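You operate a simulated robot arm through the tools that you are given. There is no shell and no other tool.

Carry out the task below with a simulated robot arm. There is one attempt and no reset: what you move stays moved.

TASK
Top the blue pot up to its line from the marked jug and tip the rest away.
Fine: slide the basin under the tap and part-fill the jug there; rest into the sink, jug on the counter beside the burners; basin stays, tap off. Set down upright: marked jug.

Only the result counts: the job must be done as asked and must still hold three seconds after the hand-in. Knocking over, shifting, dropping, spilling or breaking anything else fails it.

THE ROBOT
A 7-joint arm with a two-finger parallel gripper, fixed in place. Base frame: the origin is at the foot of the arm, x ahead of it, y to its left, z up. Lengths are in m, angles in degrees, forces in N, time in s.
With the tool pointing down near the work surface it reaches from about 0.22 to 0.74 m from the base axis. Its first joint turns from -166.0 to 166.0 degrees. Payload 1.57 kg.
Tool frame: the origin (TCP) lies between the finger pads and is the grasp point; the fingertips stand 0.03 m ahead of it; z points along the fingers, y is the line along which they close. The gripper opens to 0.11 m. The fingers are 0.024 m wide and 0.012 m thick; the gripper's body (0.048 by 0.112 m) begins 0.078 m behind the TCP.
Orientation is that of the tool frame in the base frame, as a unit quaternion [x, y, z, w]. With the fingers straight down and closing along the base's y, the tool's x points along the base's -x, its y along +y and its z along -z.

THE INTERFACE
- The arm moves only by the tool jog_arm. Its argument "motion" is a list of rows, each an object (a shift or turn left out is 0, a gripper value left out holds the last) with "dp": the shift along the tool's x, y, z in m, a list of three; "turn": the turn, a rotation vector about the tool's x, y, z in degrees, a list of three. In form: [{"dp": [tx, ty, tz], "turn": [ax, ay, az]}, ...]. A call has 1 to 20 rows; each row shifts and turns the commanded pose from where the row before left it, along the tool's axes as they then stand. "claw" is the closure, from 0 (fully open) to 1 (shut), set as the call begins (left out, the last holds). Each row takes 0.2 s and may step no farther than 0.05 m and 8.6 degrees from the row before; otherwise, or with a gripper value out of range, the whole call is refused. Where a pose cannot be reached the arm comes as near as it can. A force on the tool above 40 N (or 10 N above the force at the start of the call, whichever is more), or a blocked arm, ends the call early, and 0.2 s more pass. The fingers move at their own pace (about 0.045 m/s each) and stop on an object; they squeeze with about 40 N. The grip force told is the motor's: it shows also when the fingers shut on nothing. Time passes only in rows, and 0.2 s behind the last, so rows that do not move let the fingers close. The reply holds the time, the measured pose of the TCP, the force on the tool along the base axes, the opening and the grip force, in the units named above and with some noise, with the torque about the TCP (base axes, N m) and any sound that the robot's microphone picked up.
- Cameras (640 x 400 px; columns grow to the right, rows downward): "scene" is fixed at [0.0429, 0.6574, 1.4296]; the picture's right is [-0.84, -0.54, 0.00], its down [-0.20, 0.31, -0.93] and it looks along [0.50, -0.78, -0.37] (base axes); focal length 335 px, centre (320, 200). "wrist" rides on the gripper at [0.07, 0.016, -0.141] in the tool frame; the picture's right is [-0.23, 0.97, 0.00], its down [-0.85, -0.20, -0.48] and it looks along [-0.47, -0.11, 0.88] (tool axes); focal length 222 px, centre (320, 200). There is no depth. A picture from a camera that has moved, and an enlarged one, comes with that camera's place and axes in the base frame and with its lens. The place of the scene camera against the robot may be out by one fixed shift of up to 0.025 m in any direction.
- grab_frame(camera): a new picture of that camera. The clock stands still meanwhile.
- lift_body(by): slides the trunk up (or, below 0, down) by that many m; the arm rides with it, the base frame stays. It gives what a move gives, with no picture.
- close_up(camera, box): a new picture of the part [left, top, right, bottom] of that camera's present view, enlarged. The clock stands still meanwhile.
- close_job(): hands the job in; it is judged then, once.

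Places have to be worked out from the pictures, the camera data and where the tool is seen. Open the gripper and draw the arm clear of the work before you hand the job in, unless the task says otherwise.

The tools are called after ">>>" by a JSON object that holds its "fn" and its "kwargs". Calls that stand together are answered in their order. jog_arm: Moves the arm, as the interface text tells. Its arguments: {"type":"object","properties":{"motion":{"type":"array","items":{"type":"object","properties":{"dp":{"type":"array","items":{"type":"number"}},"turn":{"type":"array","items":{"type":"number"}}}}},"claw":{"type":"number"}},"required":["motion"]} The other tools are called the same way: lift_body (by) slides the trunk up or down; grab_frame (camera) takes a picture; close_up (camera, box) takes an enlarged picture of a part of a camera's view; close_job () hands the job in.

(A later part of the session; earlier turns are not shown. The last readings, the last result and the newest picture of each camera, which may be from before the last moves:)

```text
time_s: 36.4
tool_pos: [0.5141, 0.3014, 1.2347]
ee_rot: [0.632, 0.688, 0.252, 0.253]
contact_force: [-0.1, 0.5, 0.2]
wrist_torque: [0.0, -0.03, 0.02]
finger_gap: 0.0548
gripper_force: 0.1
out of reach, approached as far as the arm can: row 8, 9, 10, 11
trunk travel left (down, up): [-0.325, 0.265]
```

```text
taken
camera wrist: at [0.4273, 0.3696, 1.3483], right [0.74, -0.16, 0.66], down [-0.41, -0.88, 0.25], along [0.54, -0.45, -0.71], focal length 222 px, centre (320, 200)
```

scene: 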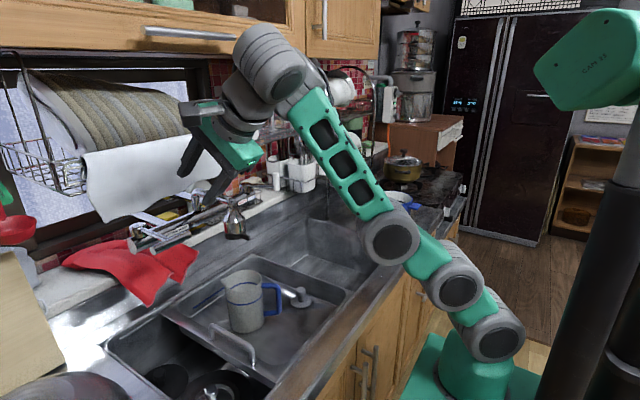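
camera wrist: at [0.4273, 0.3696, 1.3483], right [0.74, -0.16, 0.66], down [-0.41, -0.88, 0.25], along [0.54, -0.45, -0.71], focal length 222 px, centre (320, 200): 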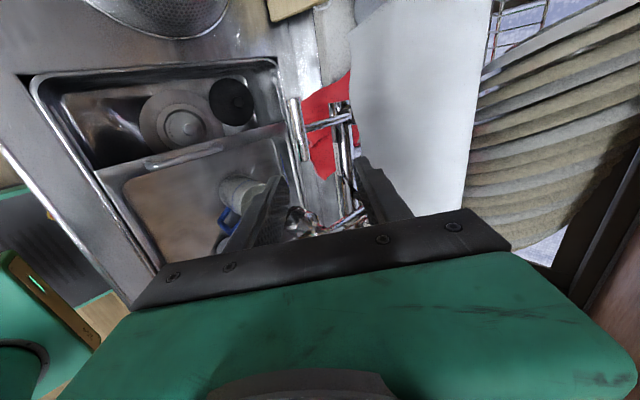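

The arm has folded into an awkward elbow-forward posture and drifted in front of the towel, though nothing was touched. I'll roll back and swing the tool down about the wrist to recover the better elbow-up posture.

>>> {"fn": "jog_arm", "kwargs": {"motion": [{"dp": [0.01, 0, -0.01], "turn": [0, 0, -8.2]}, {"dp": [0, 0, -0.01], "turn": [0, 0, -8.2]}, {"turn": [0, 0, -8.2]}, {"turn": [0, 0, -8.2]}, {"turn": [0, 0, -8.2]}, {"turn": [0, 0, -8.2]}, {"turn": [0, 0, -8.2]}, {"turn": [0, 0, -8.2]}, {"turn": [0, 0, -8.2]}, {"turn": [0, 0, -8.2]}, {"turn": [0, 0, -8]}, {"dp": [0.0305, 0, -0.002], "turn": [0, 7.5, 0]}, {"dp": [0.0305, 0, -0.002], "turn": [0, 7.5, 0]}, {"dp": [0.0305, 0, -0.002], "turn": [0, 7.5, 0]}, {"dp": [0.0305, 0, -0.002], "turn": [0, 7.5, 0]}, {"dp": [0.0305, 0, -0.002], "turn": [0, 7.5, 0]}, {}]}}

>>> {"fn": "grab_frame", "kwargs": {"camera": "scene"}}

```text
time_s: 40.0
tool_pos: [0.359, 0.293, 1.1784]
ee_rot: [-0.037, 0.998, -0.013, 0.04]
contact_force: [0.1, 0.7, -0.4]
wrist_torque: [0.03, -0.02, -0.03]
finger_gap: 0.055
gripper_force: 0.0
out of reach, approached as far as the arm can: row 1, 2, 16
trunk travel left (down, up): [-0.325, 0.265]
```

```text
taken
```

scene: 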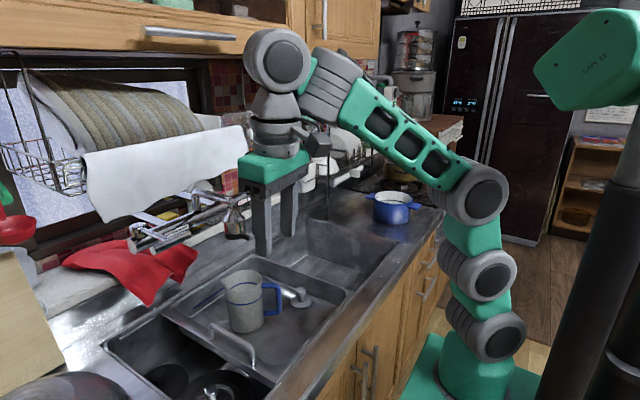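

The tool is almost vertical again, with about 5° of pitch and 4° of yaw left over. I'll square it up and lower the wrist to about z = 1.25, so the forearm levels out before I pitch forward about the wrist.

>>> {"fn": "jog_arm", "kwargs": {"motion": [{"turn": [-1.5, 4.6, 4.2]}, {"dp": [-0.008, 0, 0.03]}, {"dp": [-0.008, 0, 0.03]}, {"dp": [-0.008, 0, 0.03]}, {"dp": [-0.008, 0, 0.03]}, {"dp": [-0.008, 0, 0.03]}, {}]}}

>>> {"fn": "grab_frame", "kwargs": {"camera": "scene"}}

```text
time_s: 41.6
tool_pos: [0.4013, 0.2895, 1.0246]
ee_rot: [-0.019, 1.0, -0.007, 0.019]
contact_force: [-0.7, -0.2, -0.5]
wrist_torque: [-0.02, 0.02, 0.02]
finger_gap: 0.0551
gripper_force: 0.1
out of reach, approached as far as the arm can: row 1
trunk travel left (down, up): [-0.325, 0.265]
```

```text
taken
```

scene: 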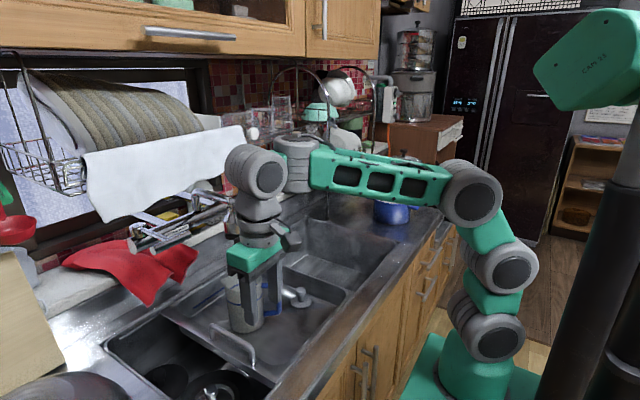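

The forearm is now level with the elbow up, which is what I wanted. I'll back off 4 cm for clearance and pitch forward about the wrist.

>>> {"fn": "jog_arm", "kwargs": {"motion": [{"dp": [0.04, 0, 0], "turn": [-0.8, 0, 2.2]}, {"dp": [-0.0305, 0, -0.002], "turn": [0, -7.5, 0]}, {"dp": [-0.0305, 0, -0.002], "turn": [0, -7.5, 0]}, {"dp": [-0.0305, 0, -0.002], "turn": [0, -7.5, 0]}, {"dp": [-0.0305, 0, -0.002], "turn": [0, -7.5, 0]}, {"dp": [-0.0305, 0, -0.002], "turn": [0, -7.5, 0]}, {}]}}

>>> {"fn": "grab_frame", "kwargs": {"camera": "scene"}}

```text
time_s: 43.2
tool_pos: [0.5014, 0.3081, 1.1455]
ee_rot: [0.002, 0.944, -0.005, 0.33]
contact_force: [0.1, 0.2, 0.8]
wrist_torque: [-0.01, -0.01, 0.02]
finger_gap: 0.0549
gripper_force: 0.1
out of reach, approached as far as the arm can: row 5, 6
trunk travel left (down, up): [-0.325, 0.265]
```

```text
taken
```

scene: 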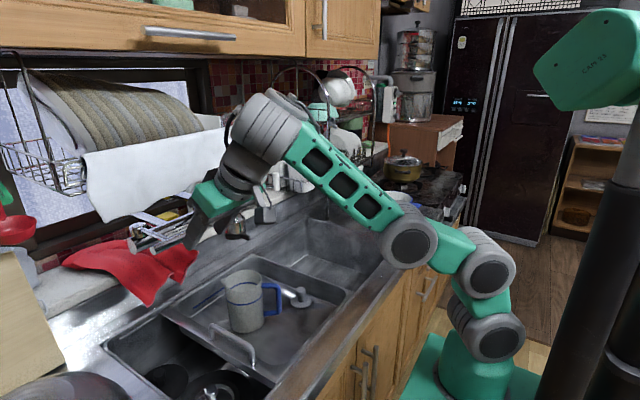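

Pitching beyond about 40° from vertical keeps forcing the elbow down, so I'll use a steeper approach at about 60° below horizontal. First I return to vertical, then roll 90° there with the last joint only.

>>> {"fn": "jog_arm", "kwargs": {"motion": [{"dp": [0.0314, 0, -0.0021], "turn": [0, 7.7, 0]}, {"dp": [0.0314, 0, -0.0021], "turn": [0, 7.7, 0]}, {"dp": [0.0314, 0, -0.0021], "turn": [0, 7.7, 0]}, {"dp": [0.0314, 0, -0.0021], "turn": [0, 7.7, 0]}, {"dp": [0.0314, 0, -0.0021], "turn": [0, 7.7, 0]}, {"dp": [-0.01, 0, 0.02], "turn": [0, 0, 8.2]}, {"dp": [0, 0, 0.02], "turn": [0, 0, 8.2]}, {"dp": [0, 0, 0.01], "turn": [0, 0, 8.2]}, {"turn": [0, 0, 8.2]}, {"turn": [0, 0, 8.2]}, {"turn": [0, 0, 8.2]}, {"turn": [0, 0, 8.2]}, {"turn": [0, 0, 8.2]}, {"turn": [0, 0, 8.2]}, {"turn": [0, 0, 8.2]}, {"turn": [0, 0, 8]}, {}]}}

>>> {"fn": "grab_frame", "kwargs": {"camera": "scene"}}

>>> {"fn": "grab_frame", "kwargs": {"camera": "wrist"}}

```text
time_s: 46.8
tool_pos: [0.3667, 0.3077, 1.0422]
ee_rot: [0.708, 0.706, 0.007, 0.008]
contact_force: [0.5, 0.3, -0.4]
wrist_torque: [-0.03, 0.02, 0.0]
finger_gap: 0.0551
gripper_force: 0.0
trunk travel left (down, up): [-0.325, 0.265]
```

```text
taken
```

scene: 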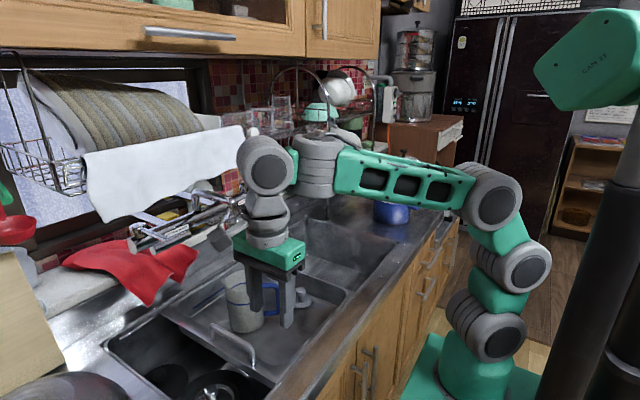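

```text
taken
camera wrist: at [0.3811, 0.3786, 1.1837], right [0.97, -0.23, 0.02], down [-0.21, -0.85, 0.47], along [-0.09, -0.47, -0.88], focal length 222 px, centre (320, 200)
```

wrist: 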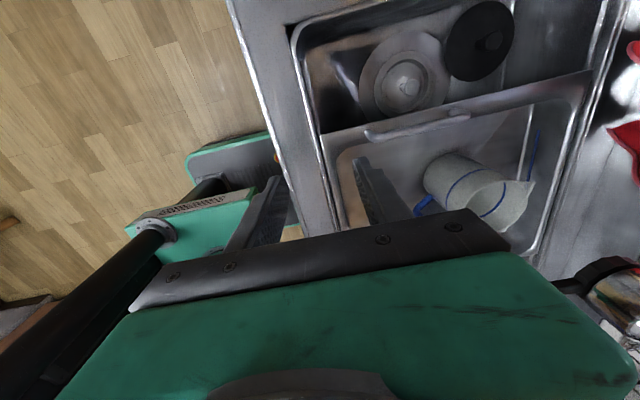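

The roll worked cleanly. I'll rise and move forward in front of the lever, then pitch about 30° forward while staying above and behind the handle.

>>> {"fn": "jog_arm", "kwargs": {"motion": [{"dp": [-0.002, 0.0246, -0.0316]}, {"dp": [-0.002, 0.0246, -0.0316]}, {"dp": [-0.002, 0.0246, -0.0316]}, {"dp": [-0.002, 0.0246, -0.0316]}, {"dp": [-0.002, 0.02, -0.0316]}, {"dp": [0, 0.015, -0.001], "turn": [-7.5, 0, 0]}, {"dp": [0, 0.015, -0.001], "turn": [-7.5, 0, 0]}, {"dp": [0, 0.015, -0.001], "turn": [-7.5, 0, 0]}, {"dp": [0, 0.015, -0.001], "turn": [-7.5, 0, 0]}, {}]}}

>>> {"fn": "grab_frame", "kwargs": {"camera": "scene"}}

>>> {"fn": "grab_frame", "kwargs": {"camera": "wrist"}}

```text
time_s: 49.0
tool_pos: [0.5066, 0.293, 1.1735]
ee_rot: [0.681, 0.682, 0.187, 0.188]
contact_force: [-0.3, 0.6, 0.1]
wrist_torque: [0.01, 0.04, 0.03]
finger_gap: 0.0547
gripper_force: 0.0
out of reach, approached as far as the arm can: row 4, 5, 9
trunk travel left (down, up): [-0.325, 0.265]
```

```text
taken
```

scene: 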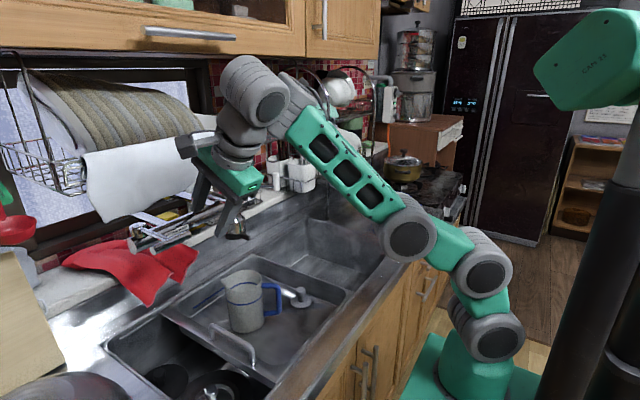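

```text
taken
camera wrist: at [0.4493, 0.3642, 1.3018], right [0.84, -0.23, 0.5], down [-0.42, -0.86, 0.31], along [0.36, -0.47, -0.81], focal length 222 px, centre (320, 200)
```

wrist: 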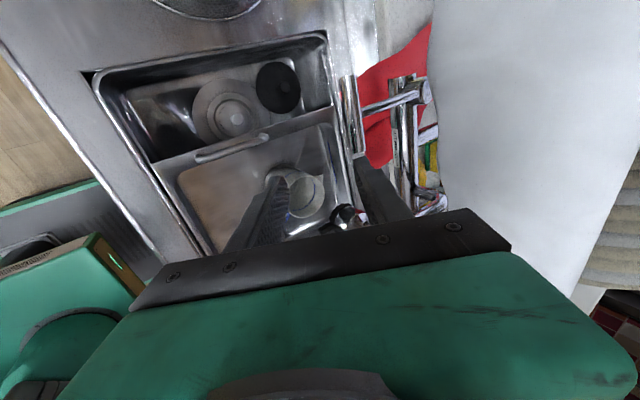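

Pitch is now about 59° and the handle bar is clearly visible, again at about (0.603, 0.28–0.36, 1.10). I'll shift to line up with the bar, without advancing yet.

>>> {"fn": "jog_arm", "kwargs": {"motion": [{"dp": [0, 0.0225, 0]}, {"dp": [0, 0.0225, 0]}, {"dp": [0, 0, 0.02]}, {"dp": [0, 0, 0.02]}, {}]}}

>>> {"fn": "close_up", "kwargs": {"camera": "wrist", "box": [250, 50, 470, 230]}}

>>> {"fn": "close_up", "kwargs": {"camera": "scene", "box": [100, 80, 320, 270]}}

```text
time_s: 50.2
tool_pos: [0.5628, 0.2939, 1.1583]
ee_rot: [0.682, 0.681, 0.19, 0.19]
contact_force: [0.2, -0.3, -0.7]
wrist_torque: [-0.02, -0.04, 0.01]
finger_gap: 0.0546
gripper_force: 0.1
out of reach, approached as far as the arm can: row 2
trunk travel left (down, up): [-0.325, 0.265]
```

```text
2.22 times, centred on (360, 140) of wrist
camera zoom: at [0.5048, 0.3648, 1.2865], right [0.83, -0.23, 0.5], down [-0.42, -0.85, 0.31], along [0.36, -0.47, -0.81], focal length 494 px, centre (231, 333)
```

zoom: 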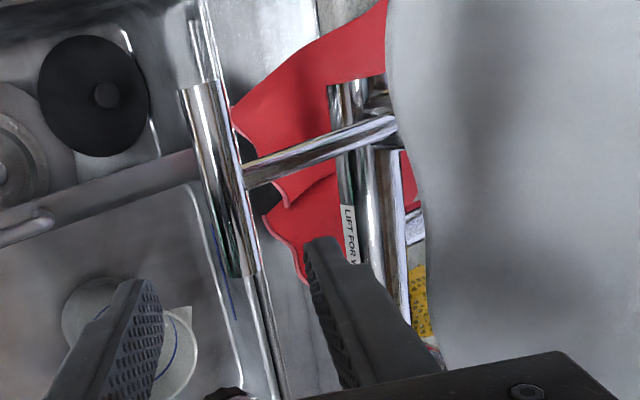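

```text
2.11 times, centred on (210, 175) of scene
camera zoom: at [0.0429, 0.6574, 1.4296], right [-0.84, -0.54, 0.0], down [-0.2, 0.31, -0.93], along [0.5, -0.78, -0.37], focal length 705 px, centre (552, 253)
```

zoom: 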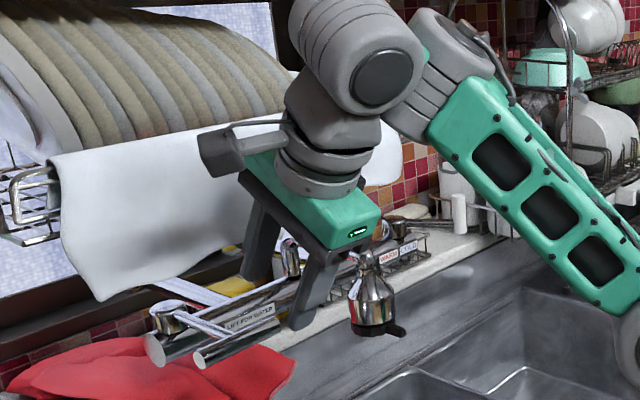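

The handle bar sits between the fingers, and the stem is 8 mm clear to the side. I'll advance the last 7 cm along the tool axis in small steps.

>>> {"fn": "jog_arm", "kwargs": {"motion": [{"dp": [0, 0.0044, 0.015]}, {"dp": [0, 0, 0.015]}, {"dp": [0, 0, 0.015]}, {"dp": [0, 0, 0.015]}, {"dp": [0, 0, 0.008]}, {}]}}

>>> {"fn": "close_up", "kwargs": {"camera": "wrist", "box": [250, 50, 470, 230]}}

>>> {"fn": "close_up", "kwargs": {"camera": "scene", "box": [100, 120, 320, 310]}}

```text
time_s: 51.6
tool_pos: [0.6019, 0.2954, 1.1098]
ee_rot: [0.681, 0.682, 0.188, 0.189]
contact_force: [-0.3, 0.1, 0.5]
wrist_torque: [0.0, 0.0, -0.03]
finger_gap: 0.0549
gripper_force: 0.1
out of reach, approached as far as the arm can: row 4
trunk travel left (down, up): [-0.325, 0.265]
```

```text
2.22 times, centred on (360, 140) of wrist
camera zoom: at [0.5441, 0.3662, 1.2395], right [0.84, -0.23, 0.5], down [-0.42, -0.85, 0.31], along [0.36, -0.47, -0.81], focal length 494 px, centre (231, 333)
```

zoom: 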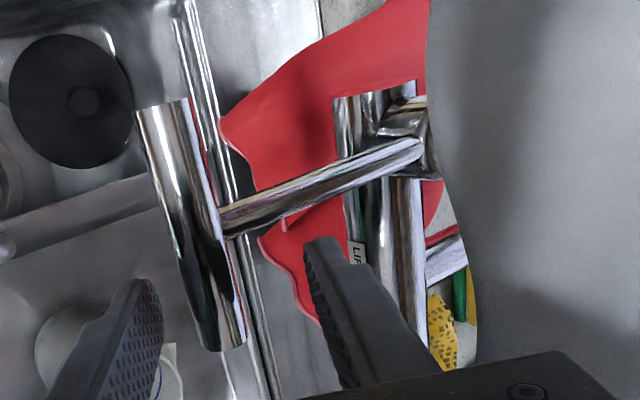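

```text
2.11 times, centred on (210, 215) of scene
camera zoom: at [0.0429, 0.6574, 1.4296], right [-0.84, -0.54, 0.0], down [-0.2, 0.31, -0.93], along [0.5, -0.78, -0.37], focal length 705 px, centre (552, 168)
```

zoom: 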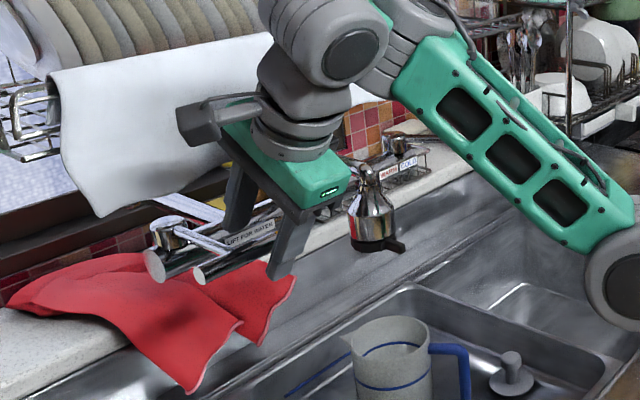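

The handle is about 9 mm ahead of the TCP and 4 mm off the closing centre. I'll correct that and close on it.

>>> {"fn": "jog_arm", "kwargs": {"motion": [{"dp": [0, -0.0044, 0.004]}, {}]}}

>>> {"fn": "jog_arm", "kwargs": {"motion": [{}, {}, {}, {}], "claw": 1.0}}

>>> {"fn": "close_up", "kwargs": {"camera": "wrist", "box": [250, 50, 470, 230]}}

>>> {"fn": "grab_frame", "kwargs": {"camera": "scene"}}

```text
time_s: 52.2
tool_pos: [0.6015, 0.2971, 1.1059]
ee_rot: [0.682, 0.682, 0.187, 0.188]
contact_force: [-0.4, 0.0, -0.5]
wrist_torque: [0.0, 0.01, -0.02]
finger_gap: 0.0554
gripper_force: 0.1
out of reach, approached as far as the arm can: row 1
trunk travel left (down, up): [-0.325, 0.265]
```

```text
time_s: 53.2
tool_pos: [0.6002, 0.2975, 1.1092]
ee_rot: [0.681, 0.682, 0.188, 0.189]
contact_force: [-12.3, 1.1, 0.9]
wrist_torque: [0.03, 0.09, -0.07]
finger_gap: 0.0175
gripper_force: 29.6
trunk travel left (down, up): [-0.325, 0.265]
```

```text
2.22 times, centred on (360, 140) of wrist
camera zoom: at [0.5428, 0.3682, 1.2383], right [0.84, -0.23, 0.5], down [-0.42, -0.85, 0.31], along [0.36, -0.47, -0.81], focal length 494 px, centre (231, 333)
```

zoom: 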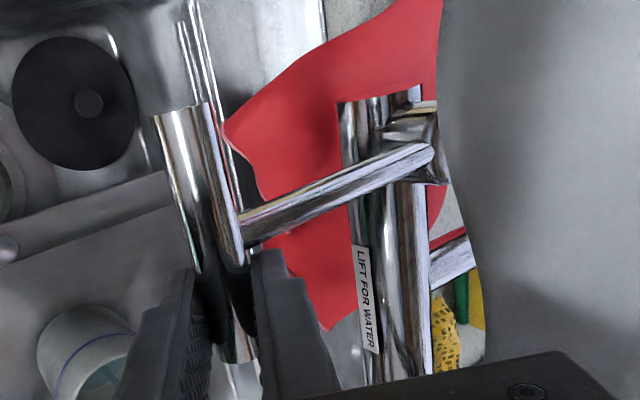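

```text
taken
```

scene: 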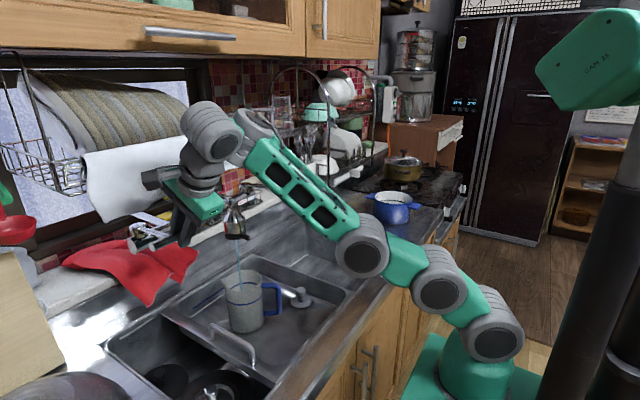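

Water is already flowing: closing on the handle lifted the lever slightly. I'll check the jug's fill level right away, since the clock stands still for pictures.

>>> {"fn": "close_up", "kwargs": {"camera": "scene", "box": [190, 190, 310, 340]}}

>>> {"fn": "close_up", "kwargs": {"camera": "wrist", "box": [240, 160, 340, 240]}}

```text
2.67 times, centred on (250, 265) of scene
camera zoom: at [0.0429, 0.6574, 1.4296], right [-0.84, -0.54, 0.0], down [-0.2, 0.31, -0.93], along [0.5, -0.78, -0.37], focal length 893 px, centre (507, 27)
```

zoom: 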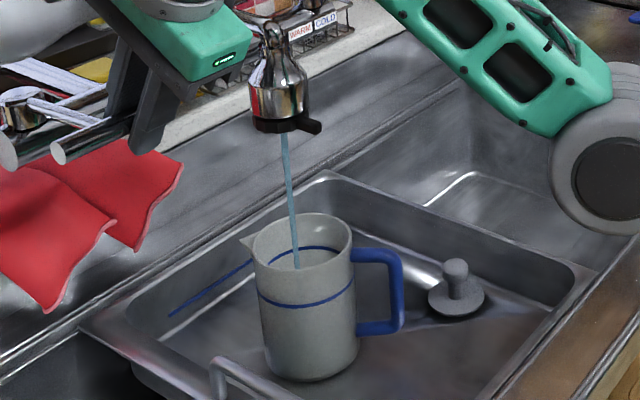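

```text
5.00 times, centred on (290, 200) of wrist
camera zoom: at [0.5428, 0.3682, 1.2383], right [0.84, -0.23, 0.5], down [-0.42, -0.85, 0.31], along [0.36, -0.47, -0.81], focal length 1111 px, centre (470, 200)
```

zoom: 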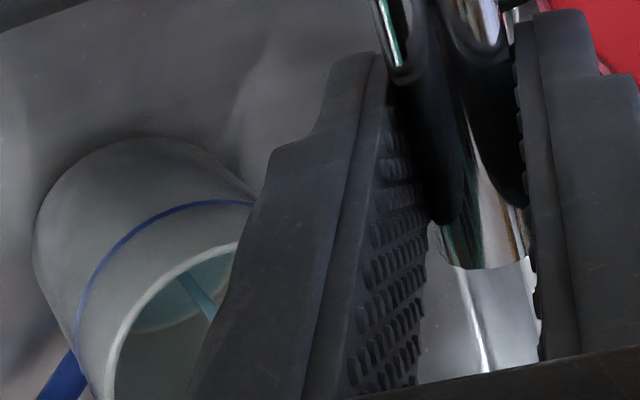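

A thin stream falls into the jug. I'll hold the lever for one more second and measure the rise.

>>> {"fn": "jog_arm", "kwargs": {"motion": [{}, {}, {}, {}, {}]}}

>>> {"fn": "close_up", "kwargs": {"camera": "scene", "box": [215, 250, 295, 340]}}

>>> {"fn": "close_up", "kwargs": {"camera": "wrist", "box": [240, 160, 340, 240]}}

```text
time_s: 54.4
tool_pos: [0.6007, 0.2975, 1.109]
ee_rot: [0.681, 0.682, 0.188, 0.189]
contact_force: [-14.9, 3.1, 0.9]
wrist_torque: [0.3, 0.1, 0.04]
finger_gap: 0.0168
gripper_force: 32.2
trunk travel left (down, up): [-0.325, 0.265]
```

```text
4.44 times, centred on (255, 295) of scene
camera zoom: at [0.0429, 0.6574, 1.4296], right [-0.84, -0.54, 0.0], down [-0.2, 0.31, -0.93], along [0.5, -0.78, -0.37], focal length 1489 px, centre (609, -222)
```

zoom: 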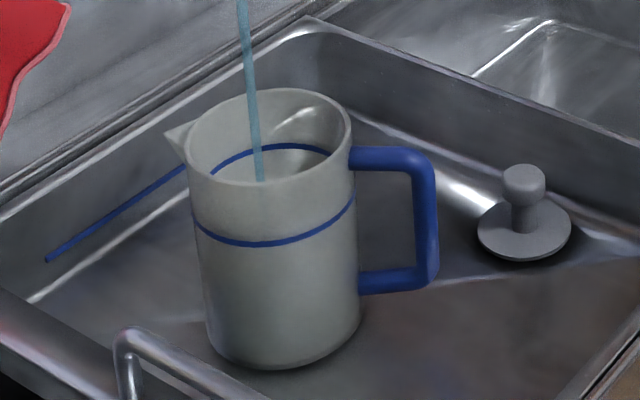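

```text
5.00 times, centred on (290, 200) of wrist
camera zoom: at [0.5429, 0.3683, 1.2381], right [0.84, -0.23, 0.5], down [-0.42, -0.85, 0.31], along [0.36, -0.47, -0.81], focal length 1111 px, centre (470, 200)
```

zoom: 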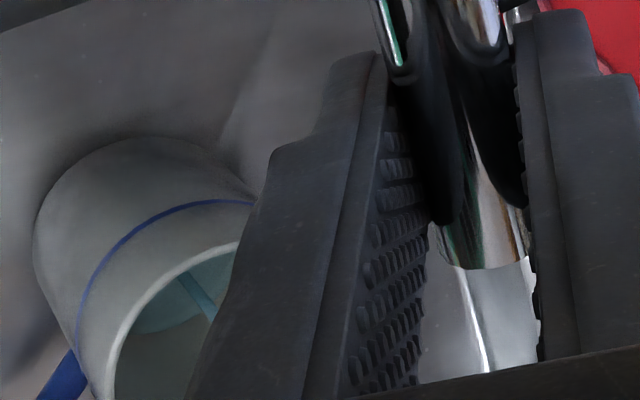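

The rise is slow with the lever barely open. I'll lift the handle by 2 cm to increase the flow and check again.

>>> {"fn": "jog_arm", "kwargs": {"motion": [{"dp": [0, 0.0055, -0.0084]}, {"dp": [0, 0.0055, -0.0084]}, {}, {}]}}

>>> {"fn": "close_up", "kwargs": {"camera": "scene", "box": [190, 190, 310, 340]}}

>>> {"fn": "close_up", "kwargs": {"camera": "wrist", "box": [240, 160, 340, 240]}}

```text
time_s: 55.4
tool_pos: [0.6029, 0.298, 1.1254]
ee_rot: [0.682, 0.681, 0.188, 0.189]
contact_force: [11.5, 9.1, -4.4]
wrist_torque: [-0.04, 0.05, -0.01]
finger_gap: 0.0173
gripper_force: 32.1
trunk travel left (down, up): [-0.325, 0.265]
```

```text
2.67 times, centred on (250, 265) of scene
camera zoom: at [0.0429, 0.6574, 1.4296], right [-0.84, -0.54, 0.0], down [-0.2, 0.31, -0.93], along [0.5, -0.78, -0.37], focal length 893 px, centre (507, 27)
```

zoom: 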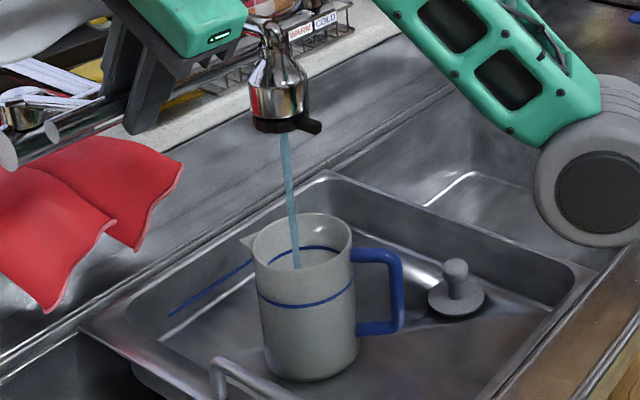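

```text
5.00 times, centred on (290, 200) of wrist
camera zoom: at [0.5448, 0.368, 1.2545], right [0.83, -0.23, 0.5], down [-0.42, -0.85, 0.31], along [0.36, -0.47, -0.81], focal length 1111 px, centre (470, 200)
```

zoom: 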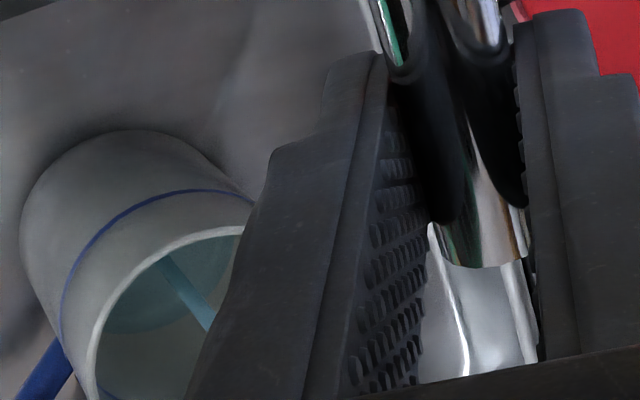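

The stream is slightly stronger. I'll hold for a further second to estimate the fill rate.

>>> {"fn": "jog_arm", "kwargs": {"motion": [{}, {}, {}, {}, {}]}}

>>> {"fn": "close_up", "kwargs": {"camera": "wrist", "box": [240, 160, 340, 240]}}

>>> {"fn": "close_up", "kwargs": {"camera": "scene", "box": [215, 250, 295, 340]}}

```text
time_s: 56.6
tool_pos: [0.6031, 0.2978, 1.1271]
ee_rot: [0.682, 0.681, 0.188, 0.19]
contact_force: [16.4, 8.7, -3.3]
wrist_torque: [0.09, -0.14, 0.11]
finger_gap: 0.0172
gripper_force: 32.1
trunk travel left (down, up): [-0.325, 0.265]
```

```text
5.00 times, centred on (290, 200) of wrist
camera zoom: at [0.5447, 0.368, 1.2547], right [0.83, -0.23, 0.5], down [-0.42, -0.85, 0.31], along [0.36, -0.47, -0.81], focal length 1111 px, centre (470, 200)
```

zoom: 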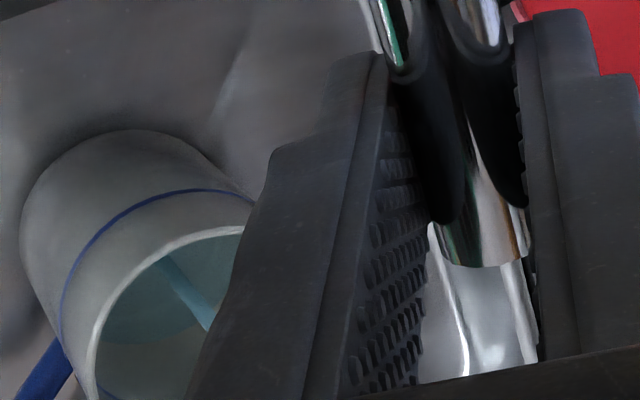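

```text
4.44 times, centred on (255, 295) of scene
camera zoom: at [0.0429, 0.6574, 1.4296], right [-0.84, -0.54, 0.0], down [-0.2, 0.31, -0.93], along [0.5, -0.78, -0.37], focal length 1489 px, centre (609, -222)
```

zoom: 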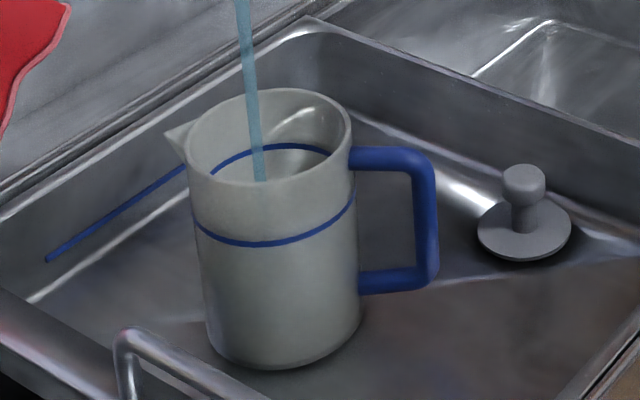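

The waterline has reached about z ≈ 0.838, roughly 0.2 L, and is rising at about 0.04 L/s. The pot needs roughly 0.25–0.3 L, so I'll aim near the jug's blue line (≈ 0.42 L) and hold for about 2.6 s more.

>>> {"fn": "jog_arm", "kwargs": {"motion": [{}, {}, {}, {}, {}, {}, {}, {}, {}, {}, {}, {}]}}

>>> {"fn": "close_up", "kwargs": {"camera": "wrist", "box": [240, 160, 340, 240]}}

>>> {"fn": "close_up", "kwargs": {"camera": "scene", "box": [215, 250, 295, 340]}}

```text
time_s: 59.2
tool_pos: [0.6038, 0.298, 1.1257]
ee_rot: [0.683, 0.68, 0.187, 0.189]
contact_force: [15.1, 6.5, -4.4]
wrist_torque: [-0.02, -0.08, 0.04]
finger_gap: 0.0174
gripper_force: 32.0
trunk travel left (down, up): [-0.325, 0.265]
```

```text
5.00 times, centred on (290, 200) of wrist
camera zoom: at [0.5447, 0.3679, 1.2548], right [0.83, -0.23, 0.5], down [-0.42, -0.85, 0.31], along [0.36, -0.47, -0.81], focal length 1111 px, centre (470, 200)
```

zoom: 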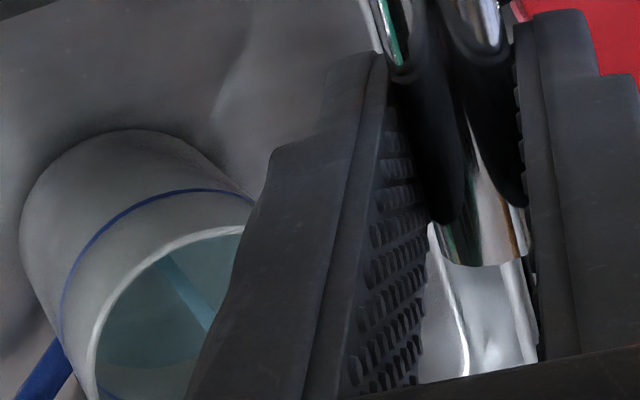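

```text
4.44 times, centred on (255, 295) of scene
camera zoom: at [0.0429, 0.6574, 1.4296], right [-0.84, -0.54, 0.0], down [-0.2, 0.31, -0.93], along [0.5, -0.78, -0.37], focal length 1489 px, centre (609, -222)
```

zoom: 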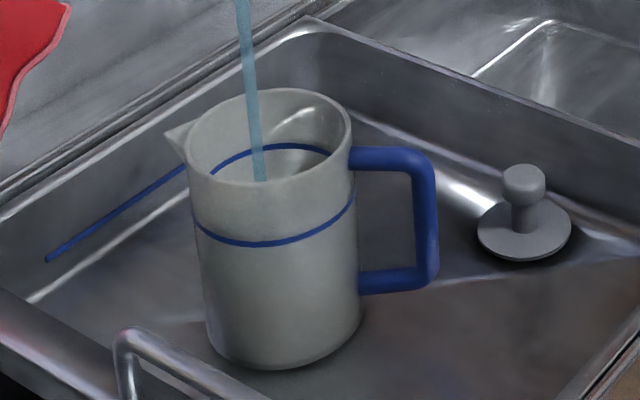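

The waterline is now at z ≈ 0.86, about 0.33 L. I'll wait a little longer, then lower the lever back towards closed.

>>> {"fn": "jog_arm", "kwargs": {"motion": [{}, {}, {}, {}, {}, {"dp": [0, -0.0041, 0.0069]}, {"dp": [0, -0.0041, 0.0069]}, {"dp": [0, -0.0031, 0.0052]}, {}]}}

>>> {"fn": "close_up", "kwargs": {"camera": "scene", "box": [190, 190, 310, 340]}}

>>> {"fn": "close_up", "kwargs": {"camera": "wrist", "box": [240, 160, 340, 240]}}

```text
time_s: 61.2
tool_pos: [0.6012, 0.2975, 1.1084]
ee_rot: [0.681, 0.682, 0.188, 0.188]
contact_force: [-16.6, -2.5, 1.9]
wrist_torque: [0.17, 0.05, -0.02]
finger_gap: 0.0169
gripper_force: 32.3
trunk travel left (down, up): [-0.325, 0.265]
```

```text
2.67 times, centred on (250, 265) of scene
camera zoom: at [0.0429, 0.6574, 1.4296], right [-0.84, -0.54, 0.0], down [-0.2, 0.31, -0.93], along [0.5, -0.78, -0.37], focal length 893 px, centre (507, 27)
```

zoom: 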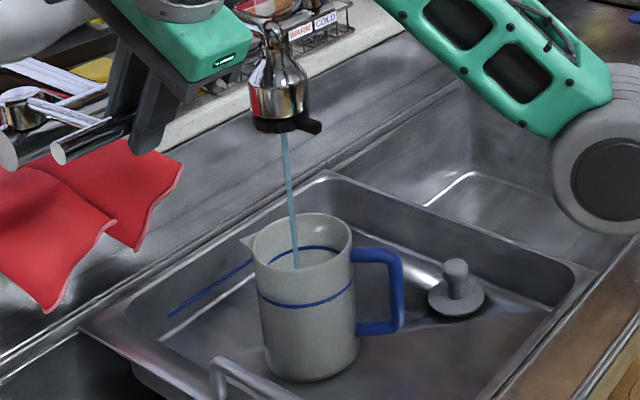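

```text
5.00 times, centred on (290, 200) of wrist
camera zoom: at [0.5432, 0.3679, 1.2375], right [0.84, -0.23, 0.5], down [-0.42, -0.85, 0.31], along [0.36, -0.47, -0.81], focal length 1111 px, centre (470, 200)
```

zoom: 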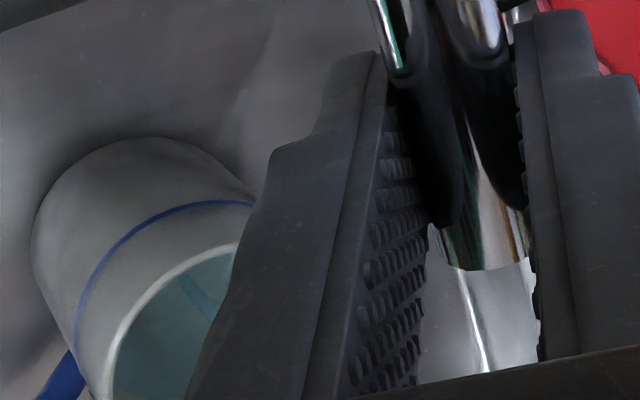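

The stream has thinned but still runs. I'll push the lever down a further few millimetres.

>>> {"fn": "jog_arm", "kwargs": {"motion": [{"dp": [0, -0.0026, 0.0043]}, {"dp": [0, -0.0021, 0.0034]}, {}]}}

>>> {"fn": "close_up", "kwargs": {"camera": "scene", "box": [190, 190, 310, 340]}}

>>> {"fn": "close_up", "kwargs": {"camera": "wrist", "box": [240, 160, 340, 240]}}

```text
time_s: 62.0
tool_pos: [0.6024, 0.2975, 1.1079]
ee_rot: [0.68, 0.683, 0.188, 0.188]
contact_force: [-24.5, -0.6, 1.9]
wrist_torque: [-0.02, 0.17, -0.13]
finger_gap: 0.017
gripper_force: 32.2
out of reach, approached as far as the arm can: row 1, 2
trunk travel left (down, up): [-0.325, 0.265]
```

```text
2.67 times, centred on (250, 265) of scene
camera zoom: at [0.0429, 0.6574, 1.4296], right [-0.84, -0.54, 0.0], down [-0.2, 0.31, -0.93], along [0.5, -0.78, -0.37], focal length 893 px, centre (507, 27)
```

zoom: 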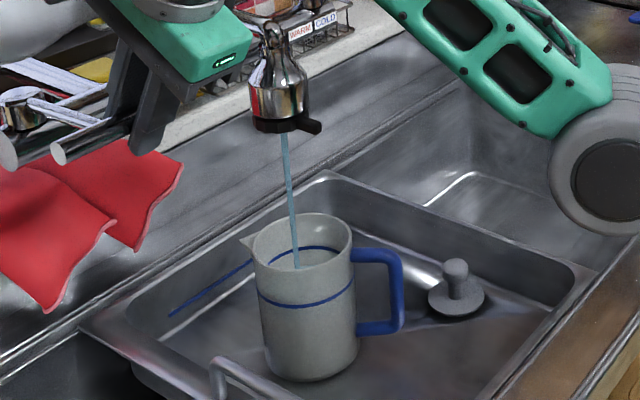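

```text
5.00 times, centred on (290, 200) of wrist
camera zoom: at [0.5432, 0.3679, 1.2372], right [0.84, -0.23, 0.5], down [-0.42, -0.85, 0.31], along [0.36, -0.47, -0.81], focal length 1111 px, centre (470, 200)
```

zoom: 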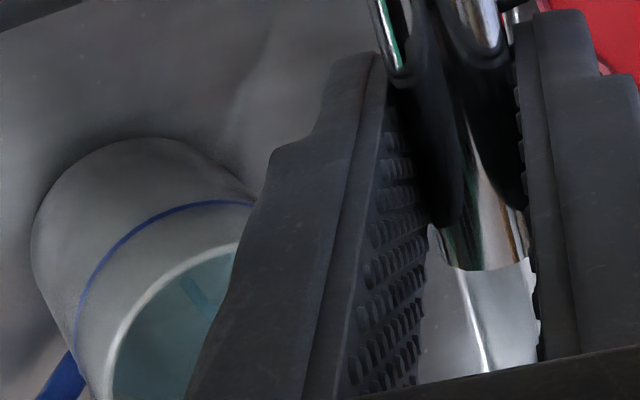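

The arm posture limits further descent, so I'll lower the whole arm slightly with the trunk to press the lever shut.

>>> {"fn": "lift_body", "kwargs": {"by": -0.007}}

>>> {"fn": "close_up", "kwargs": {"camera": "scene", "box": [190, 190, 310, 340]}}

>>> {"fn": "close_up", "kwargs": {"camera": "wrist", "box": [240, 160, 340, 240]}}

```text
time_s: 62.5
tool_pos: [0.6019, 0.2981, 1.1005]
ee_rot: [0.681, 0.683, 0.187, 0.189]
contact_force: [-28.0, -1.0, -2.0]
wrist_torque: [0.59, 0.26, 0.22]
finger_gap: 0.017
gripper_force: 32.2
trunk travel left (down, up): [-0.318, 0.272]
```

```text
2.67 times, centred on (250, 265) of scene
camera zoom: at [0.0429, 0.6574, 1.4296], right [-0.84, -0.54, 0.0], down [-0.2, 0.31, -0.93], along [0.5, -0.78, -0.37], focal length 893 px, centre (507, 27)
```

zoom: 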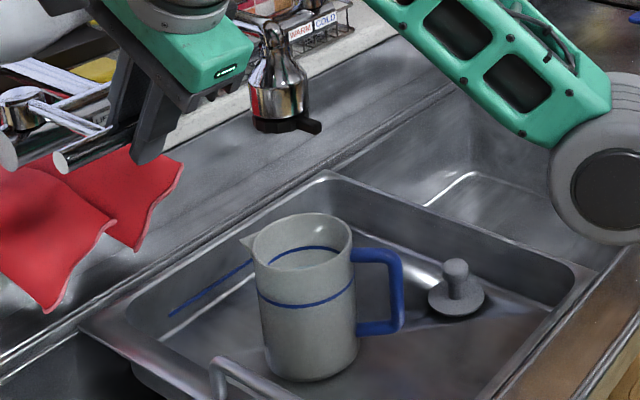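

```text
5.00 times, centred on (290, 200) of wrist
camera zoom: at [0.5434, 0.368, 1.2296], right [0.84, -0.23, 0.5], down [-0.42, -0.85, 0.31], along [0.36, -0.47, -0.81], focal length 1111 px, centre (470, 200)
```

zoom: 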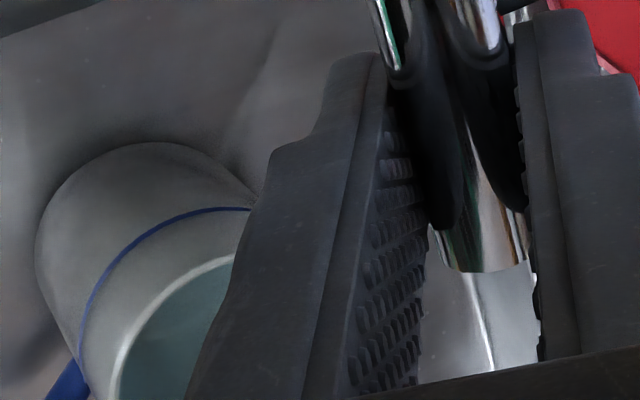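

The stream has stopped, so the tap is shut. The tool is preloaded by about 28 N along x, so I'll relax that before opening the fingers to avoid nudging the lever up again.

>>> {"fn": "jog_arm", "kwargs": {"motion": [{"dp": [0, -0.0026, -0.0015]}, {}]}}

```text
time_s: 63.1
tool_pos: [0.6013, 0.2974, 1.1007]
ee_rot: [0.681, 0.683, 0.185, 0.188]
contact_force: [-10.3, 1.4, 0.6]
wrist_torque: [0.76, 0.03, 0.36]
finger_gap: 0.0173
gripper_force: 32.6
trunk travel left (down, up): [-0.318, 0.272]
```

The preload is down to about 10 N. One more small correction with a slight downward bias, then I'll open the fingers.

>>> {"fn": "jog_arm", "kwargs": {"motion": [{"dp": [0, -0.0027, 0.0007]}, {}]}}

>>> {"fn": "jog_arm", "kwargs": {"motion": [{}, {}, {}, {}], "claw": 0.5}}

>>> {"fn": "close_up", "kwargs": {"camera": "scene", "box": [130, 190, 310, 340]}}

>>> {"fn": "close_up", "kwargs": {"camera": "wrist", "box": [240, 60, 440, 240]}}

```text
time_s: 63.7
tool_pos: [0.6017, 0.2962, 1.0999]
ee_rot: [0.682, 0.683, 0.185, 0.188]
contact_force: [-6.9, 1.5, 1.0]
wrist_torque: [0.17, 0.03, -0.02]
finger_gap: 0.0171
gripper_force: 32.1
out of reach, approached as far as the arm can: row 1
trunk travel left (down, up): [-0.318, 0.272]
```

```text
time_s: 64.7
tool_pos: [0.6015, 0.2978, 1.0993]
ee_rot: [0.681, 0.683, 0.185, 0.188]
contact_force: [-0.2, -1.0, 0.1]
wrist_torque: [0.01, 0.0, 0.01]
finger_gap: 0.0551
gripper_force: 0.1
trunk travel left (down, up): [-0.318, 0.272]
```

```text
2.67 times, centred on (220, 265) of scene
camera zoom: at [0.0429, 0.6574, 1.4296], right [-0.84, -0.54, 0.0], down [-0.2, 0.31, -0.93], along [0.5, -0.78, -0.37], focal length 893 px, centre (587, 27)
```

zoom: 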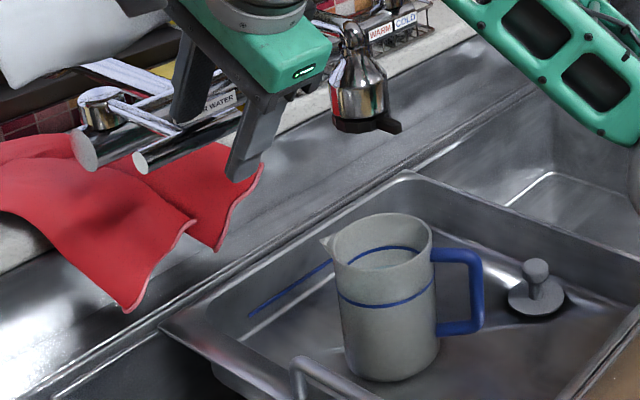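

```text
2.22 times, centred on (340, 150) of wrist
camera zoom: at [0.5449, 0.3682, 1.229], right [0.84, -0.22, 0.5], down [-0.41, -0.85, 0.31], along [0.35, -0.47, -0.81], focal length 494 px, centre (276, 311)
```

zoom: 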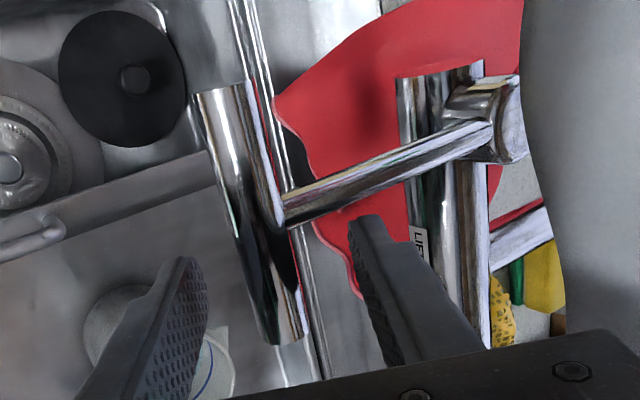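

The lever is released, the tap is shut and the stream is gone. I'll back straight off along the tool axis and swing upright again, clear of the tap.

>>> {"fn": "jog_arm", "kwargs": {"motion": [{"dp": [0, 0, -0.015]}, {"dp": [0, 0, -0.025]}, {"dp": [0, 0, -0.03]}, {"dp": [0, -0.01, -0.03]}, {"dp": [0, -0.0305, -0.002], "turn": [7.7, 0, 0]}, {"dp": [0, -0.0305, -0.002], "turn": [7.7, 0, 0]}, {"dp": [0, -0.0305, -0.002], "turn": [7.7, 0, 0]}, {"dp": [0, -0.0305, -0.002], "turn": [7.7, 0, 0]}, {}]}}

>>> {"fn": "grab_frame", "kwargs": {"camera": "scene"}}

>>> {"fn": "grab_frame", "kwargs": {"camera": "wrist"}}

```text
time_s: 66.7
tool_pos: [0.422, 0.2961, 1.1379]
ee_rot: [0.707, 0.707, -0.002, 0.0]
contact_force: [0.3, -0.1, 1.0]
wrist_torque: [-0.04, -0.02, -0.02]
finger_gap: 0.0549
gripper_force: 0.0
out of reach, approached as far as the arm can: row 3, 8
trunk travel left (down, up): [-0.318, 0.272]
```

```text
taken
```

scene: 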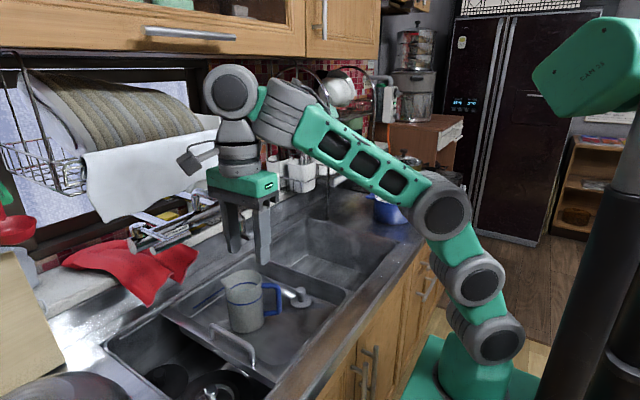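

```text
taken
camera wrist: at [0.4386, 0.3672, 1.2787], right [0.97, -0.23, 0.0], down [-0.2, -0.85, 0.48], along [-0.11, -0.47, -0.88], focal length 222 px, centre (320, 200)
```

wrist: 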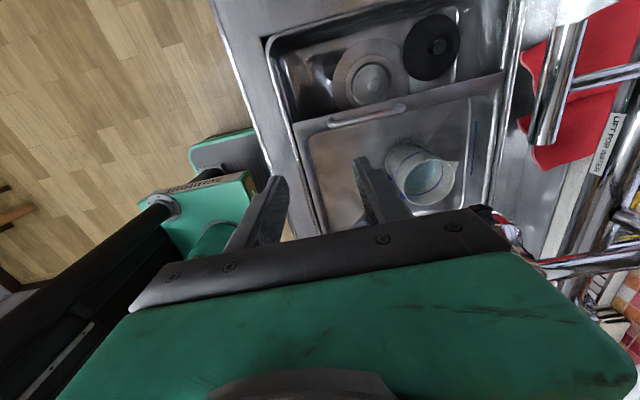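

The tap is off and I can see water in the jug. I'll zoom in to judge its level.

>>> {"fn": "close_up", "kwargs": {"camera": "wrist", "box": [370, 120, 490, 220]}}

>>> {"fn": "close_up", "kwargs": {"camera": "scene", "box": [205, 255, 295, 340]}}

```text
4.00 times, centred on (430, 170) of wrist
camera zoom: at [0.4386, 0.3672, 1.2787], right [0.97, -0.23, 0.0], down [-0.2, -0.85, 0.48], along [-0.11, -0.47, -0.88], focal length 888 px, centre (-120, 320)
```

zoom: 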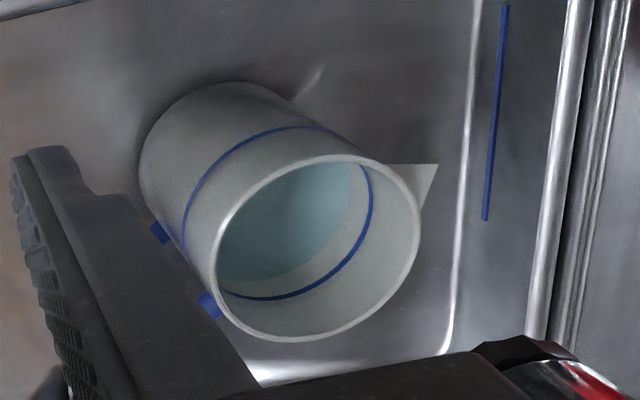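

```text
4.71 times, centred on (250, 298) of scene
camera zoom: at [0.0429, 0.6574, 1.4296], right [-0.84, -0.54, 0.0], down [-0.2, 0.31, -0.93], along [0.5, -0.78, -0.37], focal length 1576 px, centre (649, -259)
```

zoom: 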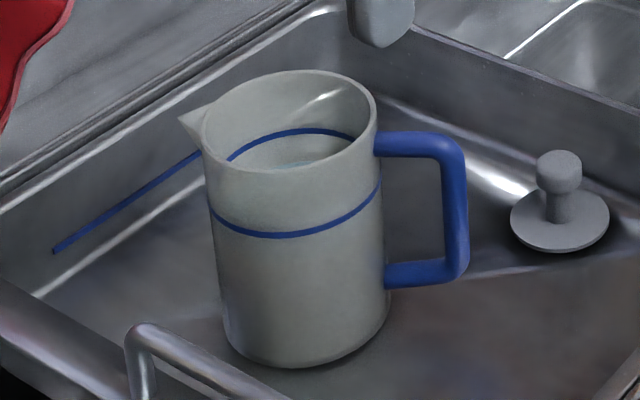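

Water stands about 12–15 mm below the jug's blue line, roughly 0.37 L. Before deciding if that's enough, I'll roll back and look closely into the pot.

>>> {"fn": "jog_arm", "kwargs": {"motion": [{"dp": [0, 0, -0.01], "turn": [0, 0, -8.2]}, {"dp": [0, 0, -0.01], "turn": [0, 0, -8.2]}, {"dp": [0, 0, -0.01], "turn": [0, 0, -8.2]}, {"dp": [0, 0, -0.01], "turn": [0, 0, -8.2]}, {"dp": [0, 0, -0.01], "turn": [0, 0, -8.2]}, {"turn": [0, 0, -8.2]}, {"turn": [0, 0, -8.2]}, {"turn": [0, 0, -8.2]}, {"turn": [0, 0, -8.2]}, {"turn": [0, 0, -8.2]}, {"turn": [0, 0, -8]}, {"dp": [0.01, -0.045, 0]}, {"dp": [0.01, -0.045, 0]}, {"dp": [0.01, -0.045, 0]}, {"dp": [0.01, -0.045, 0]}, {"dp": [0.01, -0.045, 0]}, {"dp": [0, -0.045, 0]}, {"dp": [0, -0.045, 0]}, {"dp": [0, -0.045, 0]}], "claw": 0.0}}

>>> {"fn": "jog_arm", "kwargs": {"motion": [{"dp": [0, -0.045, 0]}, {"dp": [0, -0.045, 0]}, {"dp": [0, -0.045, 0]}, {"dp": [0, -0.045, 0]}, {"dp": [0, -0.04, 0]}, {}]}}

>>> {"fn": "grab_frame", "kwargs": {"camera": "wrist"}}

>>> {"fn": "grab_frame", "kwargs": {"camera": "scene"}}

```text
time_s: 70.7
tool_pos: [0.3524, -0.0845, 1.1503]
ee_rot: [0.0, 1.0, -0.001, 0.001]
contact_force: [0.5, 0.7, 0.4]
wrist_torque: [-0.05, 0.01, -0.02]
finger_gap: 0.1099
gripper_force: 0.0
out of reach, approached as far as the arm can: row 1, 2, 3, 5
trunk travel left (down, up): [-0.318, 0.272]
```

```text
time_s: 72.1
tool_pos: [0.3482, -0.3062, 1.1499]
ee_rot: [0.0, 1.0, -0.002, 0.0]
contact_force: [0.0, 0.5, 0.0]
wrist_torque: [0.01, 0.03, -0.01]
finger_gap: 0.1099
gripper_force: 0.0
trunk travel left (down, up): [-0.318, 0.272]
```

```text
taken
camera wrist: at [0.2788, -0.2885, 1.292], right [0.23, 0.97, 0.0], down [0.86, -0.2, 0.48], along [0.47, -0.11, -0.88], focal length 222 px, centre (320, 200)
```

wrist: 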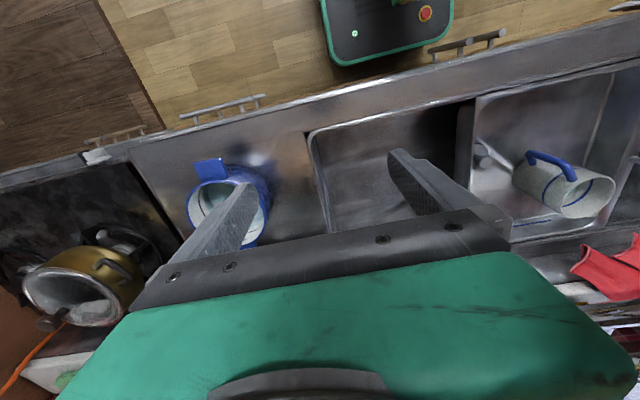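

```text
taken
```

scene: 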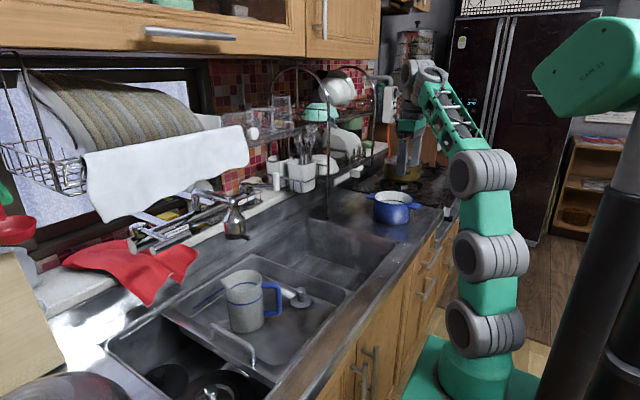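

A finger hides the pot; I'll shift 12 cm further right so it sits between the fingers.

>>> {"fn": "jog_arm", "kwargs": {"motion": [{"dp": [0, -0.04, 0]}, {"dp": [0, -0.04, 0]}, {"dp": [0, -0.04, 0]}, {}]}}

>>> {"fn": "close_up", "kwargs": {"camera": "wrist", "box": [230, 130, 350, 250]}}

>>> {"fn": "grab_frame", "kwargs": {"camera": "wrist"}}

```text
time_s: 73.1
tool_pos: [0.3341, -0.4044, 1.1271]
ee_rot: [0.0, 1.0, -0.001, -0.001]
contact_force: [-0.4, -0.4, -0.7]
wrist_torque: [-0.02, -0.03, 0.0]
finger_gap: 0.11
gripper_force: 0.2
out of reach, approached as far as the arm can: row 2, 3
trunk travel left (down, up): [-0.318, 0.272]
```

```text
3.33 times, centred on (290, 190) of wrist
camera zoom: at [0.2646, -0.3863, 1.2686], right [0.23, 0.97, 0.0], down [0.86, -0.2, 0.48], along [0.47, -0.11, -0.88], focal length 740 px, centre (420, 233)
```

zoom: 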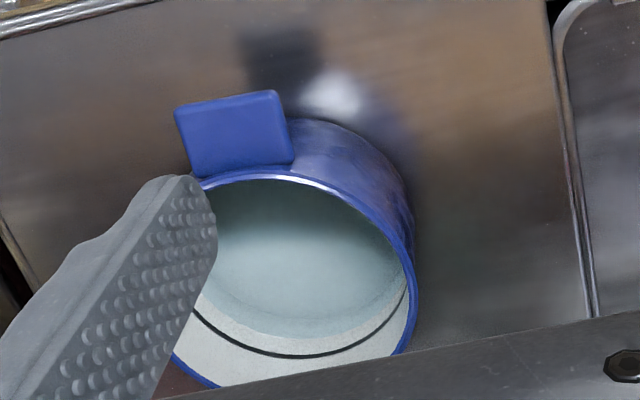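

```text
taken
camera wrist: at [0.2646, -0.3863, 1.2686], right [0.23, 0.97, 0.0], down [0.86, -0.2, 0.48], along [0.47, -0.11, -0.88], focal length 222 px, centre (320, 200)
```

wrist: 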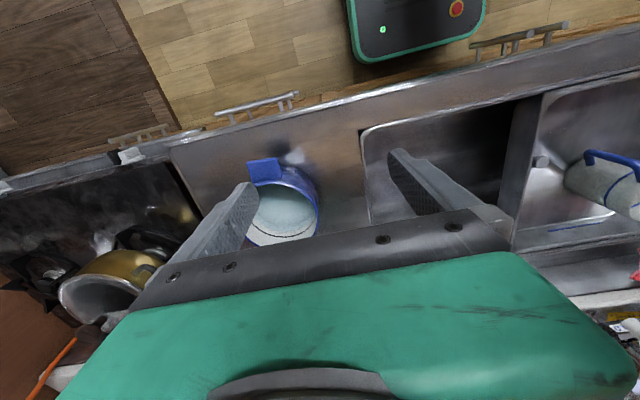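

Inside the pot the line is about 2.1 cm above the water, with a radius of about 7 cm, so it needs around 0.32 L. That's too close to the 0.37 L in the jug, so I'll top the jug up more. While I'm here I'll raise the trunk a little and test the wrist range I need for pouring.

>>> {"fn": "lift_body", "kwargs": {"by": 0.107}}

>>> {"fn": "jog_arm", "kwargs": {"motion": [{"turn": [0, 0, -8.2]}, {"turn": [0, 0, -8.2]}, {"turn": [0, 0, -8.2]}, {"turn": [0, 0, -8.2]}, {"turn": [0, 0, -8.2]}, {"turn": [0, 0, -8.2]}, {"turn": [0, 0, -8.2]}, {"turn": [0, 0, -8.2]}, {"turn": [0, 0, -8.2]}, {"turn": [0, 0, -8.2]}, {"turn": [0, 0, -8]}, {}]}}

>>> {"fn": "grab_frame", "kwargs": {"camera": "scene"}}

```text
time_s: 74.5
tool_pos: [0.3342, -0.4038, 1.2335]
ee_rot: [0.0, 1.0, -0.001, 0.0]
contact_force: [0.1, 0.6, 0.6]
wrist_torque: [0.0, 0.03, -0.01]
finger_gap: 0.1098
gripper_force: 0.0
trunk travel left (down, up): [-0.425, 0.165]
```

```text
time_s: 77.1
tool_pos: [0.334, -0.4023, 1.2341]
ee_rot: [0.708, -0.706, 0.001, 0.001]
contact_force: [0.6, -0.2, -0.5]
wrist_torque: [0.01, 0.01, 0.04]
finger_gap: 0.11
gripper_force: 0.1
trunk travel left (down, up): [-0.425, 0.165]
```

```text
taken
```

scene: 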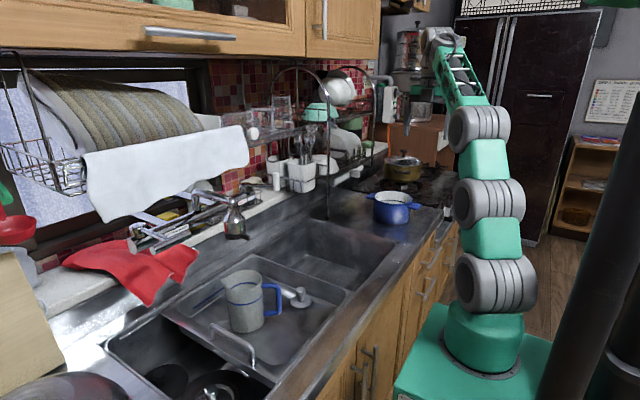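

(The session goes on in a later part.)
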